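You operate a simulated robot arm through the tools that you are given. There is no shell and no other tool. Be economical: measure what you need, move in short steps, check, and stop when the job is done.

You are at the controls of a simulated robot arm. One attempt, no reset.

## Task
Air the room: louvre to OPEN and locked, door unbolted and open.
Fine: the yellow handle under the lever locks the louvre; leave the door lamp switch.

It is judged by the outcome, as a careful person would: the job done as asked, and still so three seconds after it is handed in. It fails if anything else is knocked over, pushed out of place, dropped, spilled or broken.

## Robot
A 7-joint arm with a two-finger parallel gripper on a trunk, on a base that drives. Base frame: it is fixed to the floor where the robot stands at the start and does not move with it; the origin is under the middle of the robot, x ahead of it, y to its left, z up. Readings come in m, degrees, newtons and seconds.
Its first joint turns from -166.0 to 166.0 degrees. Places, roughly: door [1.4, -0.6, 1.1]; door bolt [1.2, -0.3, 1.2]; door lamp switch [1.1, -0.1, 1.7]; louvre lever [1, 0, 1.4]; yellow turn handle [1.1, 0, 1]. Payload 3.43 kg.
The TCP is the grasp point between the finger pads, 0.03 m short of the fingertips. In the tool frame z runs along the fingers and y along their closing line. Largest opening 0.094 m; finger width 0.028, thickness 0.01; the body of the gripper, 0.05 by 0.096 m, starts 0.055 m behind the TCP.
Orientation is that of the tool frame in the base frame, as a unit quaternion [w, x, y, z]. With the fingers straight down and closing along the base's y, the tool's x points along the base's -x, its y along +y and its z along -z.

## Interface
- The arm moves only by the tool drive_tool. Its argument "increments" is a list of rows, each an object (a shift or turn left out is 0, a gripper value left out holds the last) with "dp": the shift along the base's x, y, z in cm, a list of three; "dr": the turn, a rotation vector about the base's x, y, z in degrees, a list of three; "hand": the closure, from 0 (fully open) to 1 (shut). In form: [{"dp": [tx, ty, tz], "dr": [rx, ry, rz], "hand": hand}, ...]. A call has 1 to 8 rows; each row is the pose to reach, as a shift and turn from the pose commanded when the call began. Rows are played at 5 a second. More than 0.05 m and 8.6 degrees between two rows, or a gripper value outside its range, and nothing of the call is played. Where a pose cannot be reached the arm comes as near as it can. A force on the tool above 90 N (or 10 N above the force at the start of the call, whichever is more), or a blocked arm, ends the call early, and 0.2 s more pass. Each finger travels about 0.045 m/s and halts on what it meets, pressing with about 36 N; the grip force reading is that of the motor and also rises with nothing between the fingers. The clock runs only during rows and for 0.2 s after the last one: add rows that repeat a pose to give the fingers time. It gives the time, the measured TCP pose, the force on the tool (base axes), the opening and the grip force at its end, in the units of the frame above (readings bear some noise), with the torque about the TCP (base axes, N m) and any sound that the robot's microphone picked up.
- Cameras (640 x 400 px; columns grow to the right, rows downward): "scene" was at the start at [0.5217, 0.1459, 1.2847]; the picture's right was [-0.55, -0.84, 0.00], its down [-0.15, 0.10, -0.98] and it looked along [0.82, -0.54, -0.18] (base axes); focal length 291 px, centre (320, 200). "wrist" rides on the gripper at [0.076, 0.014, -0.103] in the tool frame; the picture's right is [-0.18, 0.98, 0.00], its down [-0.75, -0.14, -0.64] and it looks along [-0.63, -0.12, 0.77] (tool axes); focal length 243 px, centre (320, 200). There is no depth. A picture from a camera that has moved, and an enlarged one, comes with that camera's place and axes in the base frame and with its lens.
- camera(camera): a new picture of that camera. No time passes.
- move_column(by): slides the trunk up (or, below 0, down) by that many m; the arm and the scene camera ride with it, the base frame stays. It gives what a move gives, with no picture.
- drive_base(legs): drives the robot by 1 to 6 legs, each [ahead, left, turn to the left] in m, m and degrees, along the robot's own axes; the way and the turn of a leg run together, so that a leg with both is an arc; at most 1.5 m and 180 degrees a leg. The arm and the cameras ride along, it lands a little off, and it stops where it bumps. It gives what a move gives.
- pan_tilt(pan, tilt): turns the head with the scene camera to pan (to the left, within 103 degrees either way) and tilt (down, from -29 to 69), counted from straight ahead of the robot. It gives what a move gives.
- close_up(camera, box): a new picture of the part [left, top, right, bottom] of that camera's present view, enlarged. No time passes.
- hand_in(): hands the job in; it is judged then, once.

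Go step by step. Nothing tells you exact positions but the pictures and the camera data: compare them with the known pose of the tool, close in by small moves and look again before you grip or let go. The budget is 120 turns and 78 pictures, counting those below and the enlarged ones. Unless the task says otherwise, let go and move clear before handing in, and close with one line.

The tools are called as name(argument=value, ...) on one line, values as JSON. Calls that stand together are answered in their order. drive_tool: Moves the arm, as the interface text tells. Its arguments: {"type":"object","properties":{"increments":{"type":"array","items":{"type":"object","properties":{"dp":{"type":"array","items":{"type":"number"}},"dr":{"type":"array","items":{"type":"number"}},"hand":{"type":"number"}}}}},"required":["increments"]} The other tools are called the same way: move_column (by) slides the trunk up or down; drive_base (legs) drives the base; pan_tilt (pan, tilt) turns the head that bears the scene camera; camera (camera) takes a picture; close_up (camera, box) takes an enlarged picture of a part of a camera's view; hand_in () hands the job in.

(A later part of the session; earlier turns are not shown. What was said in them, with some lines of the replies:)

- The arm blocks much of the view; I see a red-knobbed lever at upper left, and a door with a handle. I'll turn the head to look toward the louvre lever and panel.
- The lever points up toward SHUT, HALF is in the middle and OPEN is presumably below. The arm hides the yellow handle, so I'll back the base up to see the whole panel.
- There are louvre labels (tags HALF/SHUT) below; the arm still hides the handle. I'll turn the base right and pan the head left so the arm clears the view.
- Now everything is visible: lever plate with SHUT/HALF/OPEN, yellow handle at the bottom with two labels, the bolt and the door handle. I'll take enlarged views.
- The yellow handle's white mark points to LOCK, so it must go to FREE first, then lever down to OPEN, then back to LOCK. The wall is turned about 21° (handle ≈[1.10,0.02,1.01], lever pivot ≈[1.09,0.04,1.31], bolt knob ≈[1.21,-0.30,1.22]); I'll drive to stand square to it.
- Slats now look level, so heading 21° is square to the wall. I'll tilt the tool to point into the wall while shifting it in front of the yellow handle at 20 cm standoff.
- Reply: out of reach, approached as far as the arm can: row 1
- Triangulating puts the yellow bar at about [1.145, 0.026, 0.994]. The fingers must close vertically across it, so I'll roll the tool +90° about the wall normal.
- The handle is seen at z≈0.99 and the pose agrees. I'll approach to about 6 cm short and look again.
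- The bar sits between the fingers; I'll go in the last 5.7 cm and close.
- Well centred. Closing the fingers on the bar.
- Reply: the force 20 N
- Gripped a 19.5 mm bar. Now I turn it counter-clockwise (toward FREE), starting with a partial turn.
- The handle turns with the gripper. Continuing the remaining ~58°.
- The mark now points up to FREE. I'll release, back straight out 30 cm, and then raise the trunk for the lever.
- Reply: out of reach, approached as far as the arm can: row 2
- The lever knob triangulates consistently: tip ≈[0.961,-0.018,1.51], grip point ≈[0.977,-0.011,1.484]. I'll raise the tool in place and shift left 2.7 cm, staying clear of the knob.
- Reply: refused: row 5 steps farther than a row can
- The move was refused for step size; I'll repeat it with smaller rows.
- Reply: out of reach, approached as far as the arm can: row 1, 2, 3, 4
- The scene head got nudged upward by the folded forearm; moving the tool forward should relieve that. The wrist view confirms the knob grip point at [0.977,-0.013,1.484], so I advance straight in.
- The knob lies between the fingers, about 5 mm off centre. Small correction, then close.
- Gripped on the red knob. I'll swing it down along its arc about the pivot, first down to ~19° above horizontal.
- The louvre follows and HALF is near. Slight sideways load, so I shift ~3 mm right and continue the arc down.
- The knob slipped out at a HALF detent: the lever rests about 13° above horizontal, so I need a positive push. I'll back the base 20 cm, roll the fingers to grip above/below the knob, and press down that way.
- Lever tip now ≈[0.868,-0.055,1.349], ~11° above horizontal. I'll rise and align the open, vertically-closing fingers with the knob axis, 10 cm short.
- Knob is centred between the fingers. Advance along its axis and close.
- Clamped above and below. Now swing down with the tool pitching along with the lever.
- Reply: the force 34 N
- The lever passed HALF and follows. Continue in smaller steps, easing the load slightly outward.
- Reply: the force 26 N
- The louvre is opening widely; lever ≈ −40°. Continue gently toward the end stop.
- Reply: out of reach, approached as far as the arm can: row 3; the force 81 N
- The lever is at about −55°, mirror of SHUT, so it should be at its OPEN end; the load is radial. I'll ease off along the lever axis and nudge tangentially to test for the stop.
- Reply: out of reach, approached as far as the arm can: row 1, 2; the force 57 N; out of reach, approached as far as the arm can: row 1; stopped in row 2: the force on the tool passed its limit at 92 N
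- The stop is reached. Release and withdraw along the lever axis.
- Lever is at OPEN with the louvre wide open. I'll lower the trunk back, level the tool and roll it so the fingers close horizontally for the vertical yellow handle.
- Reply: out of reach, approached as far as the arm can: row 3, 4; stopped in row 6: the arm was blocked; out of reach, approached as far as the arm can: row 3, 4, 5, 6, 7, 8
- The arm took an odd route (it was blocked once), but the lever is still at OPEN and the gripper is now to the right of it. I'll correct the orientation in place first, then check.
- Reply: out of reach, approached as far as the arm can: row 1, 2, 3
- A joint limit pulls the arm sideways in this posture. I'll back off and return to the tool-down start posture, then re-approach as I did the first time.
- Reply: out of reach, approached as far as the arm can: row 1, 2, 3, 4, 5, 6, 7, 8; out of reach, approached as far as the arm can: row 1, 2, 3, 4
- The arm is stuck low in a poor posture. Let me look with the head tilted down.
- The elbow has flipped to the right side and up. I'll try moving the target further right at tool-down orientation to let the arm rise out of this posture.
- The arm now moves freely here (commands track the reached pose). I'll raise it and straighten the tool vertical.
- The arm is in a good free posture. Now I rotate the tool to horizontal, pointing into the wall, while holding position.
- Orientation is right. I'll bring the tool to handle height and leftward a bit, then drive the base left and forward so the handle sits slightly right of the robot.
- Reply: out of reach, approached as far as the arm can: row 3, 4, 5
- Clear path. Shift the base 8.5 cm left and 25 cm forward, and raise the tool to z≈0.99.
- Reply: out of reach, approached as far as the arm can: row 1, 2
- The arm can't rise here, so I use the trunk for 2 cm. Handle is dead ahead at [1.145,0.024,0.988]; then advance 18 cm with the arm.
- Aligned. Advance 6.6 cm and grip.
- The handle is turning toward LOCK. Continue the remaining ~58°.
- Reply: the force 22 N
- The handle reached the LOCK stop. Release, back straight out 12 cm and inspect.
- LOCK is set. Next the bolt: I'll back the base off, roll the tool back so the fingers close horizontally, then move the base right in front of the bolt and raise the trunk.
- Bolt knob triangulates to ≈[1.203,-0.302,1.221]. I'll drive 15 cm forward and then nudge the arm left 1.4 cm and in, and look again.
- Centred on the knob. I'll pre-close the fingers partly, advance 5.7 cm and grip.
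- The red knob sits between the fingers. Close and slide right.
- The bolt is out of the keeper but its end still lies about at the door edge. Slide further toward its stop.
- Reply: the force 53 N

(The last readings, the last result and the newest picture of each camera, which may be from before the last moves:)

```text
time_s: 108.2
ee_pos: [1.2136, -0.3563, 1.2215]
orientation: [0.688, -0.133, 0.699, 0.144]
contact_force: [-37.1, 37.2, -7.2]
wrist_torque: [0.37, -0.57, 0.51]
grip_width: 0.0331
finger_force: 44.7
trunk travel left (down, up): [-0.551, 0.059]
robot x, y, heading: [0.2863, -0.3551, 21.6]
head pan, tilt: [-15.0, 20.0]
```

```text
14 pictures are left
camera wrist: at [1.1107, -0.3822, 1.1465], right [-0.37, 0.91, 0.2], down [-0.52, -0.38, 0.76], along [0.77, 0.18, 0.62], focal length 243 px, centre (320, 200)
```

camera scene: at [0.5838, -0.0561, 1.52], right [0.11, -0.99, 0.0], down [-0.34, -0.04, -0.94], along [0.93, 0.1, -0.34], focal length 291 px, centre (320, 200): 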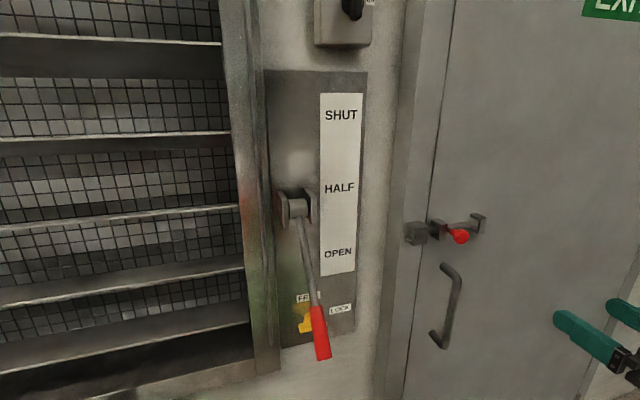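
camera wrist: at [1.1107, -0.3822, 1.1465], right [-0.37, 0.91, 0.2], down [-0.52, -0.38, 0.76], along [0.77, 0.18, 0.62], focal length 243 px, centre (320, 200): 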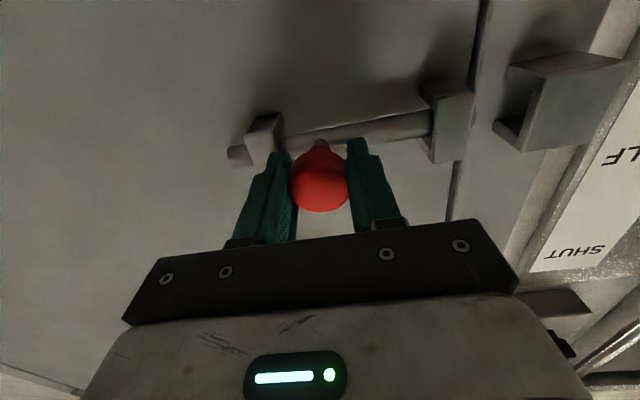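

The bolt is fully withdrawn (end inside the door side). Relax, release, back out 9 cm, then lower the trunk to the door handle height.

drive_tool(increments=[{"dp": [-0.4, 1, 0]}, {"dp": [-0.4, 1, 0], "hand": 0.5}, {"dp": [-0.4, 1, 0], "hand": 0.5}, {"dp": [-3.2, 0, 0], "hand": 0.5}, {"dp": [-6, -1.1, 0], "hand": 0.5}, {"dp": [-9.5, -0.5, 0], "hand": 0}])

move_column(by=-0.215)

camera(camera="wrist")

```text
time_s: 109.6
ee_pos: [1.1187, -0.3744, 1.2213]
orientation: [0.69, -0.126, 0.699, 0.137]
contact_force: [-0.2, 0.4, -0.6]
wrist_torque: [0.01, -0.01, 0.04]
grip_width: 0.0818
finger_force: 0.1
trunk travel left (down, up): [-0.551, 0.059]
robot x, y, heading: [0.2888, -0.3542, 21.6]
head pan, tilt: [-15.0, 20.0]
```

```text
time_s: 111.9
ee_pos: [1.1185, -0.3733, 1.0059]
orientation: [0.69, -0.125, 0.699, 0.137]
contact_force: [0.3, 0.1, -0.1]
wrist_torque: [0.02, -0.01, 0.04]
grip_width: 0.0939
finger_force: 0.1
trunk travel left (down, up): [-0.336, 0.274]
robot x, y, heading: [0.2888, -0.3554, 21.2]
head pan, tilt: [-15.0, 20.0]
```

```text
13 pictures are left
camera wrist: at [1.0168, -0.3974, 0.9312], right [-0.36, 0.91, 0.2], down [-0.53, -0.38, 0.76], along [0.77, 0.16, 0.62], focal length 243 px, centre (320, 200)
```

wrist: 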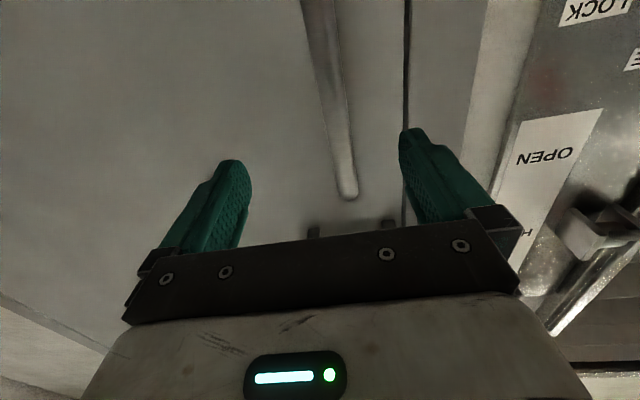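

The vertical door handle lies about 1.6 cm left of centre and 9 cm ahead. I'll advance and grip it.

drive_tool(increments=[{"dp": [-0.6, 1.5, 0]}, {"dp": [2.3, 2.6, 0]}, {"dp": [5.2, 3.7, 0]}, {"dp": [8.0, 4.8, 0]}])

camera(camera="wrist")

```text
time_s: 112.9
ee_pos: [1.1974, -0.3259, 1.0075]
orientation: [0.69, -0.125, 0.699, 0.137]
contact_force: [0.3, 0.9, -1.0]
wrist_torque: [0.0, -0.02, 0.03]
grip_width: 0.094
finger_force: 0.0
trunk travel left (down, up): [-0.336, 0.274]
robot x, y, heading: [0.2911, -0.3587, 21.5]
head pan, tilt: [-15.0, 20.0]
```

```text
12 pictures are left
camera wrist: at [1.0973, -0.3489, 0.9316], right [-0.36, 0.91, 0.2], down [-0.53, -0.38, 0.76], along [0.77, 0.16, 0.62], focal length 243 px, centre (320, 200)
```

wrist: 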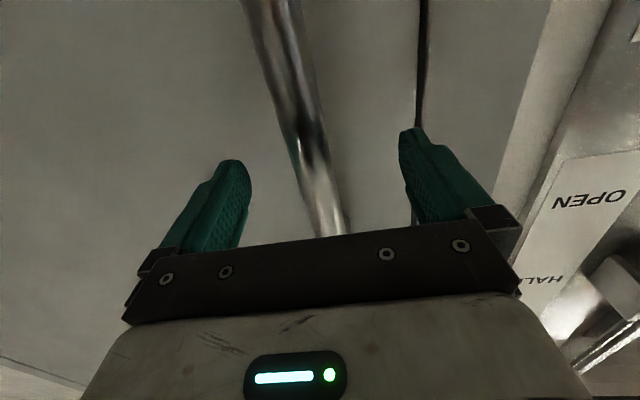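

The bar is between the fingers. Close and try a gentle 3 cm pull.

drive_tool(increments=[{"hand": 1}, {"hand": 1}, {"hand": 1}, {"hand": 1}, {"hand": 1}, {"hand": 1}])

drive_tool(increments=[{"dp": [-0.9, -0.36, 0]}, {"dp": [-1.9, -0.72, 0]}, {"dp": [-2.8, -1.1, 0]}])

camera(camera="wrist")

```text
time_s: 114.3
ee_pos: [1.1993, -0.3277, 1.0072]
orientation: [0.691, -0.125, 0.699, 0.135]
contact_force: [5.4, -10.6, 0.2]
wrist_torque: [-0.95, -0.58, -0.16]
grip_width: 0.0221
finger_force: 45.4
trunk travel left (down, up): [-0.336, 0.274]
robot x, y, heading: [0.2884, -0.3575, 21.3]
head pan, tilt: [-15.0, 20.0]
```

```text
time_s: 115.1
ee_pos: [1.171, -0.3431, 1.0073]
orientation: [0.692, -0.121, 0.7, 0.132]
contact_force: [18.0, -31.0, 6.5]
wrist_torque: [-1.04, -0.85, -0.67]
grip_width: 0.0221
finger_force: 45.6
trunk travel left (down, up): [-0.336, 0.274]
robot x, y, heading: [0.2913, -0.3574, 20.9]
head pan, tilt: [-15.0, 20.0]
```

```text
11 pictures are left
camera wrist: at [1.0683, -0.3656, 0.9312], right [-0.35, 0.92, 0.2], down [-0.54, -0.37, 0.76], along [0.77, 0.15, 0.62], focal length 243 px, centre (320, 200)
```

wrist: 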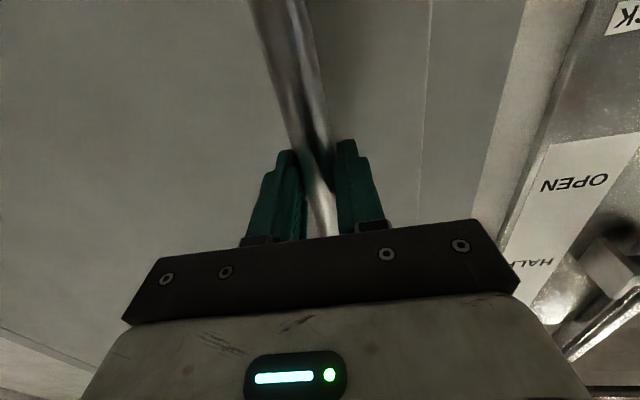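

The door comes toward us. Now I swing the base itself around the door hinge (≈[1.55,-1.04]) so the gripper follows the handle's arc; 15° first.

drive_tool(increments=[{"dp": [0.1, -0.35, 0]}])

drive_base(legs=[[-0.095, -0.082, 5], [-0.095, -0.082, 5], [-0.095, -0.082, 5]])

camera(camera="wrist")

```text
time_s: 115.5
ee_pos: [1.1716, -0.3425, 1.0053]
orientation: [0.691, -0.123, 0.7, 0.135]
contact_force: [16.8, -25.7, 5.5]
wrist_torque: [-1.1, -0.78, -0.45]
grip_width: 0.0218
finger_force: 45.8
trunk travel left (down, up): [-0.336, 0.274]
robot x, y, heading: [0.2878, -0.3563, 21.1]
head pan, tilt: [-15.0, 20.0]
```

```text
time_s: 118.5
ee_pos: [1.0075, -0.4666, 1.0067]
orientation: [0.667, -0.215, 0.677, 0.225]
contact_force: [16.6, -17.3, 6.4]
wrist_torque: [-0.88, -0.97, -0.26]
grip_width: 0.0219
finger_force: 44.9
trunk travel left (down, up): [-0.336, 0.274]
robot x, y, heading: [0.1616, -0.7115, 36.3]
head pan, tilt: [-15.0, 20.0]
```

```text
10 pictures are left
camera wrist: at [0.9148, -0.516, 0.9312], right [-0.58, 0.79, 0.2], down [-0.42, -0.5, 0.76], along [0.7, 0.35, 0.62], focal length 243 px, centre (320, 200)
```

wrist: 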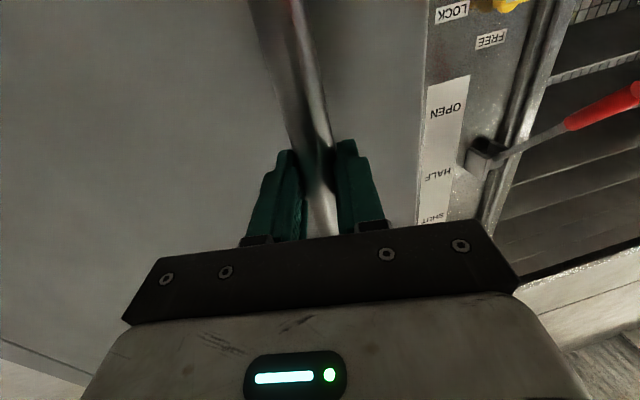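

Works very well; the door is ~17° open with low forces. Continue 30° more.

drive_base(legs=[[-0.095, -0.082, 5], [-0.095, -0.082, 5], [-0.095, -0.082, 5], [-0.095, -0.082, 5], [-0.095, -0.082, 5], [-0.095, -0.082, 5]])

camera(camera="wrist")

```text
time_s: 124.0
ee_pos: [0.7952, -0.8154, 1.0053]
orientation: [0.583, -0.387, 0.597, 0.392]
contact_force: [-38.1, 11.2, -7.3]
wrist_torque: [-0.52, -1.18, 0.66]
grip_width: 0.022
finger_force: 45.3
trunk travel left (down, up): [-0.336, 0.274]
robot x, y, heading: [0.1884, -1.4527, 66.2]
head pan, tilt: [-15.0, 20.0]
```

```text
9 pictures are left
camera wrist: at [0.741, -0.9061, 0.9315], right [-0.9, 0.39, 0.2], down [-0.11, -0.64, 0.76], along [0.42, 0.66, 0.62], focal length 243 px, centre (320, 200)
```

wrist: 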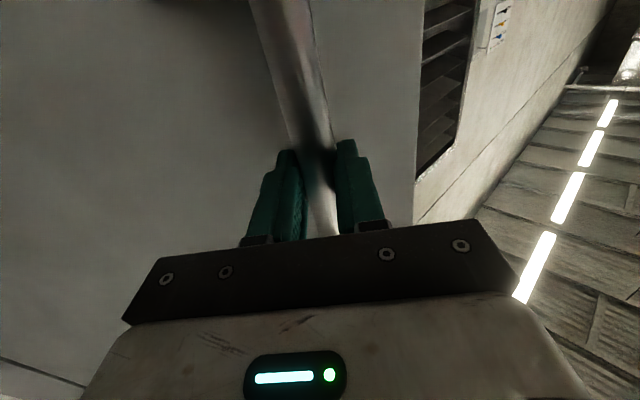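

The door is ~47° open; refitting the hinge to ≈[1.58,-1.055]. I'll relieve the side load and swing 15° more, which keeps clear of the shelves at the right.

drive_tool(increments=[{"dp": [-0.5, 0.22, 0]}])

drive_base(legs=[[-0.0972, -0.0808, 5], [-0.0972, -0.0808, 5], [-0.0972, -0.0808, 5]])

pan_tilt(pan=-90, tilt=35)

camera(camera="scene")

```text
time_s: 124.4
ee_pos: [0.7952, -0.8193, 1.0062]
orientation: [0.585, -0.384, 0.599, 0.389]
contact_force: [13.5, -6.0, 1.8]
wrist_torque: [-0.67, -1.35, -0.18]
grip_width: 0.0223
finger_force: 45.4
trunk travel left (down, up): [-0.336, 0.274]
robot x, y, heading: [0.1874, -1.4556, 66.0]
head pan, tilt: [-15.0, 20.0]
```

```text
time_s: 127.4
ee_pos: [0.7604, -1.0284, 1.0066]
orientation: [0.53, -0.459, 0.542, 0.463]
contact_force: [32.3, -3.1, 8.9]
wrist_torque: [0.05, -1.32, -0.45]
grip_width: 0.022
finger_force: 44.9
trunk travel left (down, up): [-0.336, 0.274]
robot x, y, heading: [0.3407, -1.8037, 80.8]
head pan, tilt: [-15.0, 20.0]
```

```text
time_s: 128.9
ee_pos: [0.7601, -1.0288, 1.0069]
orientation: [0.53, -0.459, 0.543, 0.463]
contact_force: [7.8, -0.1, 0.6]
wrist_torque: [-0.33, -1.23, -0.13]
grip_width: 0.0219
finger_force: 44.9
trunk travel left (down, up): [-0.336, 0.274]
robot x, y, heading: [0.3394, -1.8017, 81.4]
head pan, tilt: [-90.0, 35.0]
```

```text
8 pictures are left
camera scene: at [0.3018, -1.3467, 1.2812], right [-0.15, -0.99, 0.0], down [-0.57, 0.09, -0.82], along [0.81, -0.12, -0.57], focal length 291 px, centre (320, 200)
```

scene: 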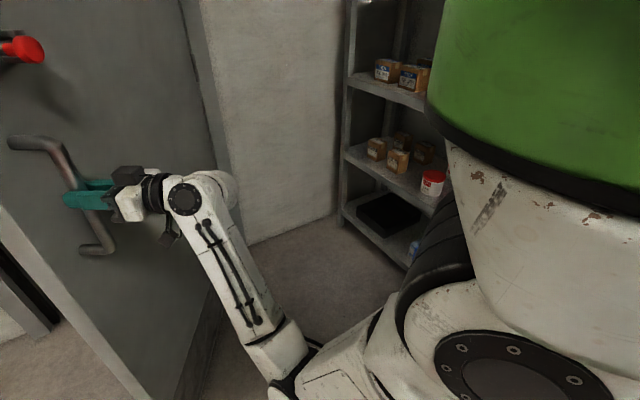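

The door is at ~60° with the gripper holding well. To avoid nearing the shelves with the base, I'll pull the handle another ~12° with the arm.

drive_tool(increments=[{"dp": [0, -4.3, 0], "dr": [0, 0, 3]}, {"dp": [0.15, -8.6, 0], "dr": [0, 0, 6]}, {"dp": [0.6, -12.9, 0], "dr": [0, 0, 9]}, {"dp": [1.2, -16.9, 0], "dr": [0, 0, 12]}])

```text
time_s: 129.9
ee_pos: [0.7732, -1.2011, 1.0065]
orientation: [0.478, -0.514, 0.492, 0.516]
contact_force: [10.5, -2.1, 1.2]
wrist_torque: [-0.72, -1.31, -0.54]
grip_width: 0.0221
finger_force: 45.1
trunk travel left (down, up): [-0.336, 0.274]
robot x, y, heading: [0.336, -1.8009, 80.8]
head pan, tilt: [-90.0, 35.0]
```

~73° now, still easy. A little further.

drive_tool(increments=[{"dp": [0.9, -4.6, 0], "dr": [0, 0, 3.5]}, {"dp": [2.2, -9.2, 0], "dr": [0, 0, 7]}])

```text
time_s: 130.5
ee_pos: [0.7949, -1.292, 1.007]
orientation: [0.446, -0.541, 0.461, 0.544]
contact_force: [11.2, -3.4, -4.7]
wrist_torque: [-0.34, -1.36, -0.57]
grip_width: 0.0221
finger_force: 44.9
trunk travel left (down, up): [-0.336, 0.274]
robot x, y, heading: [0.3412, -1.8047, 81.3]
head pan, tilt: [-90.0, 35.0]
```

~80° open. Release the handle and back off slightly with the base, then slide away to the left parallel to the door.

drive_tool(increments=[{"hand": 0}, {"hand": 0}, {"hand": 0}, {"hand": 0}, {"hand": 0}])

drive_base(legs=[[-0.08, -0.028, 0]])

camera(camera="scene")

```text
time_s: 131.7
ee_pos: [0.7938, -1.2906, 1.0068]
orientation: [0.445, -0.543, 0.459, 0.545]
contact_force: [0.0, -0.3, 0.2]
wrist_torque: [-0.01, -0.02, 0.04]
grip_width: 0.0936
finger_force: 0.1
trunk travel left (down, up): [-0.336, 0.274]
robot x, y, heading: [0.3382, -1.8022, 81.4]
head pan, tilt: [-90.0, 35.0]
```

```text
time_s: 132.8
ee_pos: [0.8074, -1.3792, 1.0063]
orientation: [-0.454, 0.537, -0.469, -0.535]
contact_force: [-0.1, 0.7, -0.5]
wrist_torque: [0.03, -0.01, 0.01]
grip_width: 0.0941
finger_force: 0.0
trunk travel left (down, up): [-0.336, 0.274]
robot x, y, heading: [0.3318, -1.8803, 79.1]
head pan, tilt: [-90.0, 35.0]
```

```text
7 pictures are left
camera scene: at [0.3203, -1.384, 1.2701], right [-0.19, -0.98, 0.03], down [-0.57, 0.08, -0.82], along [0.8, -0.17, -0.57], focal length 291 px, centre (320, 200)
```

scene: 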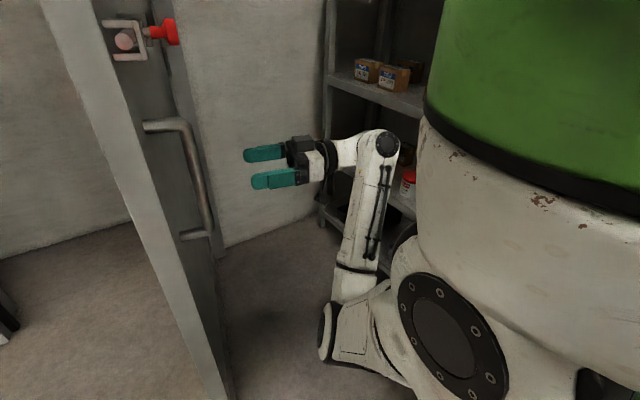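

The heading shifted by 2° and the head picture is slightly tilted, so the base may have touched something behind. I'll look around before moving further.

pan_tilt(pan=-103, tilt=60)

camera(camera="scene")

```text
time_s: 133.7
ee_pos: [0.801, -1.407, 1.0196]
orientation: [0.462, -0.533, 0.461, 0.538]
contact_force: [-0.4, 0.2, -0.3]
wrist_torque: [0.0, 0.0, 0.0]
grip_width: 0.0941
finger_force: 0.1
trunk travel left (down, up): [-0.336, 0.274]
robot x, y, heading: [0.3397, -1.8805, 79.1]
head pan, tilt: [-103.0, 60.0]
```

```text
6 pictures are left
camera scene: at [0.2947, -1.3954, 1.236], right [-0.4, -0.91, 0.03], down [-0.8, 0.33, -0.51], along [0.45, -0.23, -0.86], focal length 291 px, centre (320, 200)
```

scene: 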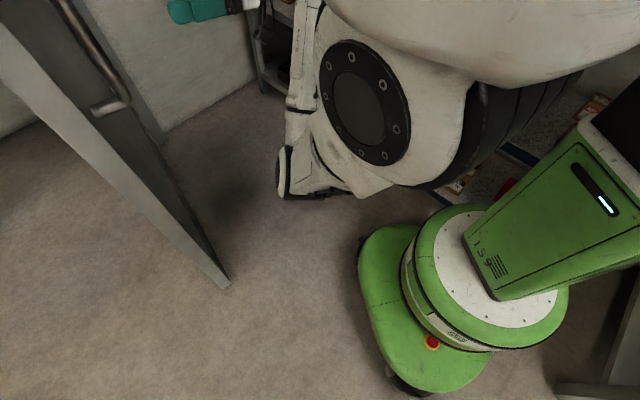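

The base's rear seems to have touched near the shelf on the right. I'll slide away from it, leftward past the door's free edge, staying clear of the handle.

drive_base(legs=[[-0.01, 0.12, 0], [-0.05, 0.25, 0]])

camera(camera="scene")

```text
time_s: 134.3
ee_pos: [0.7875, -1.4608, 1.0447]
orientation: [0.481, -0.524, 0.444, 0.545]
contact_force: [0.8, 0.1, 0.3]
wrist_torque: [0.01, 0.0, 0.0]
grip_width: 0.0941
finger_force: 0.1
trunk travel left (down, up): [-0.336, 0.274]
robot x, y, heading: [0.3303, -1.8792, 79.5]
head pan, tilt: [-103.0, 60.0]
stopped in leg 1: the robot was blocked; the commanded pose is now the measured one
```

```text
5 pictures are left
camera scene: at [0.2926, -1.3959, 1.2369], right [-0.4, -0.92, 0.03], down [-0.8, 0.33, -0.51], along [0.45, -0.23, -0.86], focal length 291 px, centre (320, 200)
```

scene: 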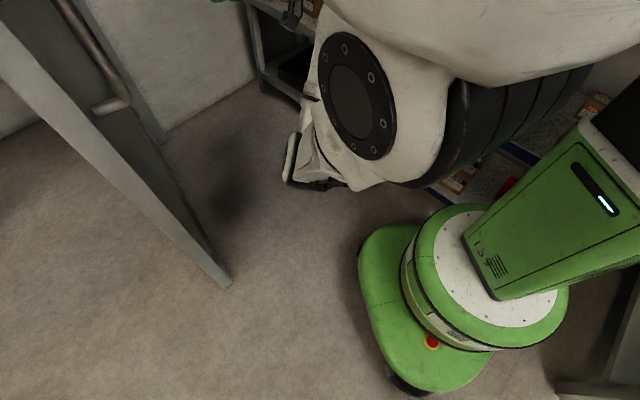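

Blocked, and the arm is being pushed by something (the elbow may be touching). I'll reverse the last move: forward a few cm, which is safe since the gripper is now farther from the door.

drive_base(legs=[[0.05, 0, 0]])

```text
time_s: 135.3
ee_pos: [0.799, -1.4143, 1.0443]
orientation: [0.48, -0.523, 0.443, 0.547]
contact_force: [-0.3, -0.8, 0.7]
wrist_torque: [0.0, -0.02, 0.0]
grip_width: 0.0942
finger_force: 0.0
trunk travel left (down, up): [-0.336, 0.274]
robot x, y, heading: [0.3433, -1.8248, 79.3]
head pan, tilt: [-103.0, 60.0]
```

That moved freely. Now slide left, a bit forward to stay off whatever is behind.

drive_base(legs=[[0, 0.12, 0]])

pan_tilt(pan=-70, tilt=35)

camera(camera="scene")

```text
time_s: 136.5
ee_pos: [0.6796, -1.3914, 1.0442]
orientation: [0.48, -0.524, 0.443, 0.547]
contact_force: [-0.4, -0.5, -0.6]
wrist_torque: [-0.01, 0.01, -0.01]
grip_width: 0.0939
finger_force: 0.0
trunk travel left (down, up): [-0.336, 0.274]
robot x, y, heading: [0.2227, -1.806, 79.6]
head pan, tilt: [-103.0, 60.0]
```

```text
time_s: 137.5
ee_pos: [0.6792, -1.3905, 1.0442]
orientation: [0.479, -0.524, 0.442, 0.548]
contact_force: [-0.2, -0.3, -0.3]
wrist_torque: [0.02, -0.01, 0.02]
grip_width: 0.0939
finger_force: 0.0
trunk travel left (down, up): [-0.336, 0.274]
robot x, y, heading: [0.2254, -1.8077, 79.1]
head pan, tilt: [-70.0, 35.0]
```

```text
4 pictures are left
camera scene: at [0.2033, -1.3195, 1.2811], right [0.16, -0.99, 0.0], down [-0.57, -0.09, -0.82], along [0.81, 0.13, -0.57], focal length 291 px, centre (320, 200)
```

scene: 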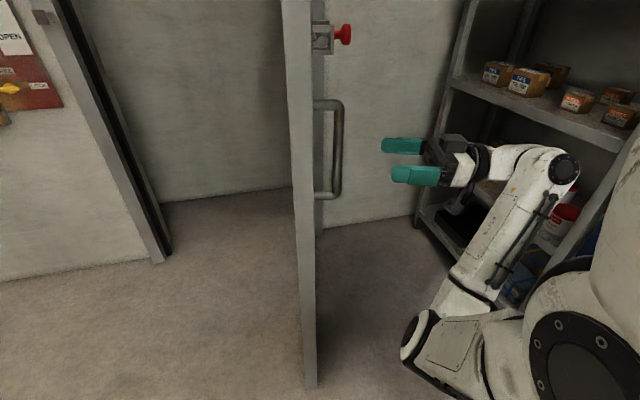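

Free now and upright; the door stands wide open (~80°) and shelf goods look in place. Slide left another 40 cm, clear of the door.

drive_base(legs=[[0, 0.4, 0]])

pan_tilt(pan=-95, tilt=20)

camera(camera="scene")

```text
time_s: 140.0
ee_pos: [0.2798, -1.3138, 1.0443]
orientation: [0.479, -0.524, 0.442, 0.548]
contact_force: [0.0, -1.2, -0.2]
wrist_torque: [0.01, 0.01, 0.01]
grip_width: 0.094
finger_force: 0.0
trunk travel left (down, up): [-0.336, 0.274]
robot x, y, heading: [-0.1757, -1.7333, 79.5]
head pan, tilt: [-70.0, 35.0]
```

```text
time_s: 140.9
ee_pos: [0.2805, -1.3146, 1.043]
orientation: [0.48, -0.524, 0.442, 0.548]
contact_force: [-0.1, 0.1, -0.7]
wrist_torque: [-0.02, -0.01, 0.0]
grip_width: 0.0941
finger_force: 0.0
trunk travel left (down, up): [-0.336, 0.274]
robot x, y, heading: [-0.1757, -1.7331, 79.5]
head pan, tilt: [-95.0, 20.0]
```

```text
3 pictures are left
camera scene: at [-0.1929, -1.2842, 1.305], right [-0.27, -0.96, 0.0], down [-0.33, 0.09, -0.94], along [0.91, -0.25, -0.34], focal length 291 px, centre (320, 200)
```

scene: 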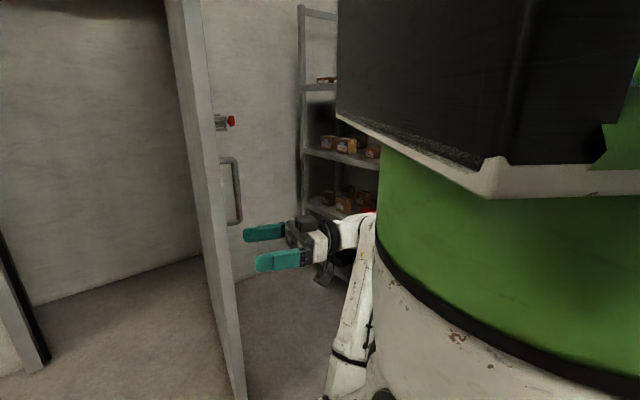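

Now I'll drive to the free middle of the room and turn to check the shelves and the louvre from there.

drive_base(legs=[[0.75, 0.15, 0], [0, 0, -45]])

pan_tilt(pan=-45, tilt=15)

camera(camera="scene")

```text
time_s: 147.1
ee_pos: [0.432, -0.9901, 1.0451]
orientation: [0.651, -0.317, 0.608, 0.325]
contact_force: [0.5, -1.1, 0.3]
wrist_torque: [0.02, 0.01, 0.01]
grip_width: 0.0941
finger_force: 0.1
trunk travel left (down, up): [-0.336, 0.274]
robot x, y, heading: [-0.1868, -0.9664, 34.6]
head pan, tilt: [-95.0, 20.0]
```

```text
time_s: 148.3
ee_pos: [0.4316, -0.9892, 1.0449]
orientation: [0.652, -0.317, 0.608, 0.325]
contact_force: [0.1, 0.3, 0.6]
wrist_torque: [-0.01, -0.04, 0.0]
grip_width: 0.0938
finger_force: 0.1
trunk travel left (down, up): [-0.336, 0.274]
robot x, y, heading: [-0.1804, -0.964, 34.7]
head pan, tilt: [-45.0, 15.0]
```

```text
2 pictures are left
camera scene: at [0.162, -0.569, 1.3132], right [-0.18, -0.98, 0.0], down [-0.25, 0.05, -0.97], along [0.95, -0.17, -0.26], focal length 291 px, centre (320, 200)
```

scene: 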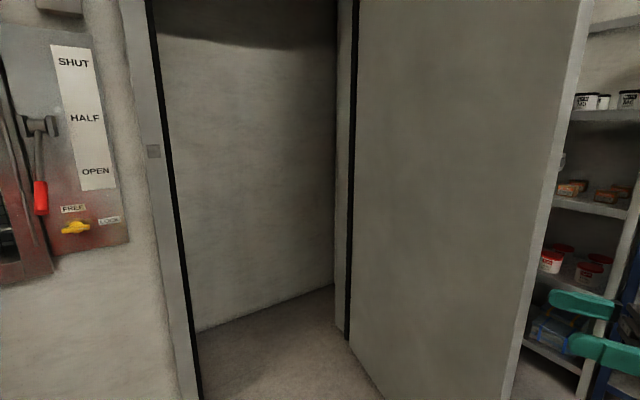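

Door wide open, lever at OPEN, yellow mark at LOCK, lamp switch untouched. One last look at the right-hand shelves.

pan_tilt(pan=-75, tilt=15)

camera(camera="scene")

```text
time_s: 149.2
ee_pos: [0.4312, -0.9906, 1.0453]
orientation: [0.651, -0.317, 0.608, 0.325]
contact_force: [-0.4, 0.0, -0.4]
wrist_torque: [0.01, -0.01, 0.01]
grip_width: 0.094
finger_force: 0.2
trunk travel left (down, up): [-0.336, 0.274]
robot x, y, heading: [-0.1872, -0.962, 34.5]
head pan, tilt: [-75.0, 15.0]
```

```text
1 pictures are left
camera scene: at [0.1413, -0.6125, 1.3132], right [-0.65, -0.76, 0.0], down [-0.2, 0.17, -0.97], along [0.74, -0.62, -0.26], focal length 291 px, centre (320, 200)
```

scene: 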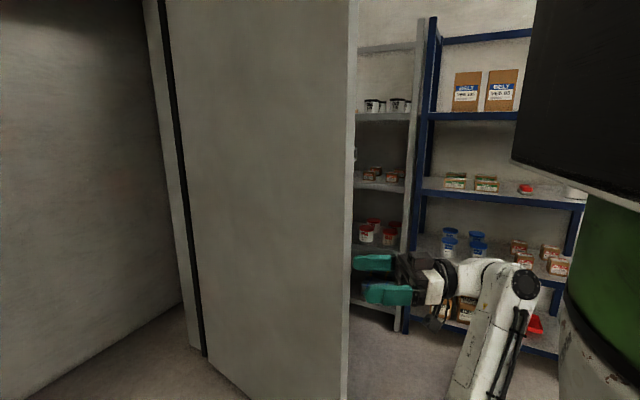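

The shelves and their goods that I can see are in place. The louvre is open and locked, and the door is unbolted and open, with the gripper clear, so I'm handing in.

hand_in()

```text
The job is handed in.
```

The louvre is at OPEN and locked, the door is unbolted and about 80° open, and I did not touch the lamp switch. While backing away from the door the robot was briefly blocked, possibly by the right-hand shelves; everything I could see there afterwards was still in place, though the robot hid part of the view.
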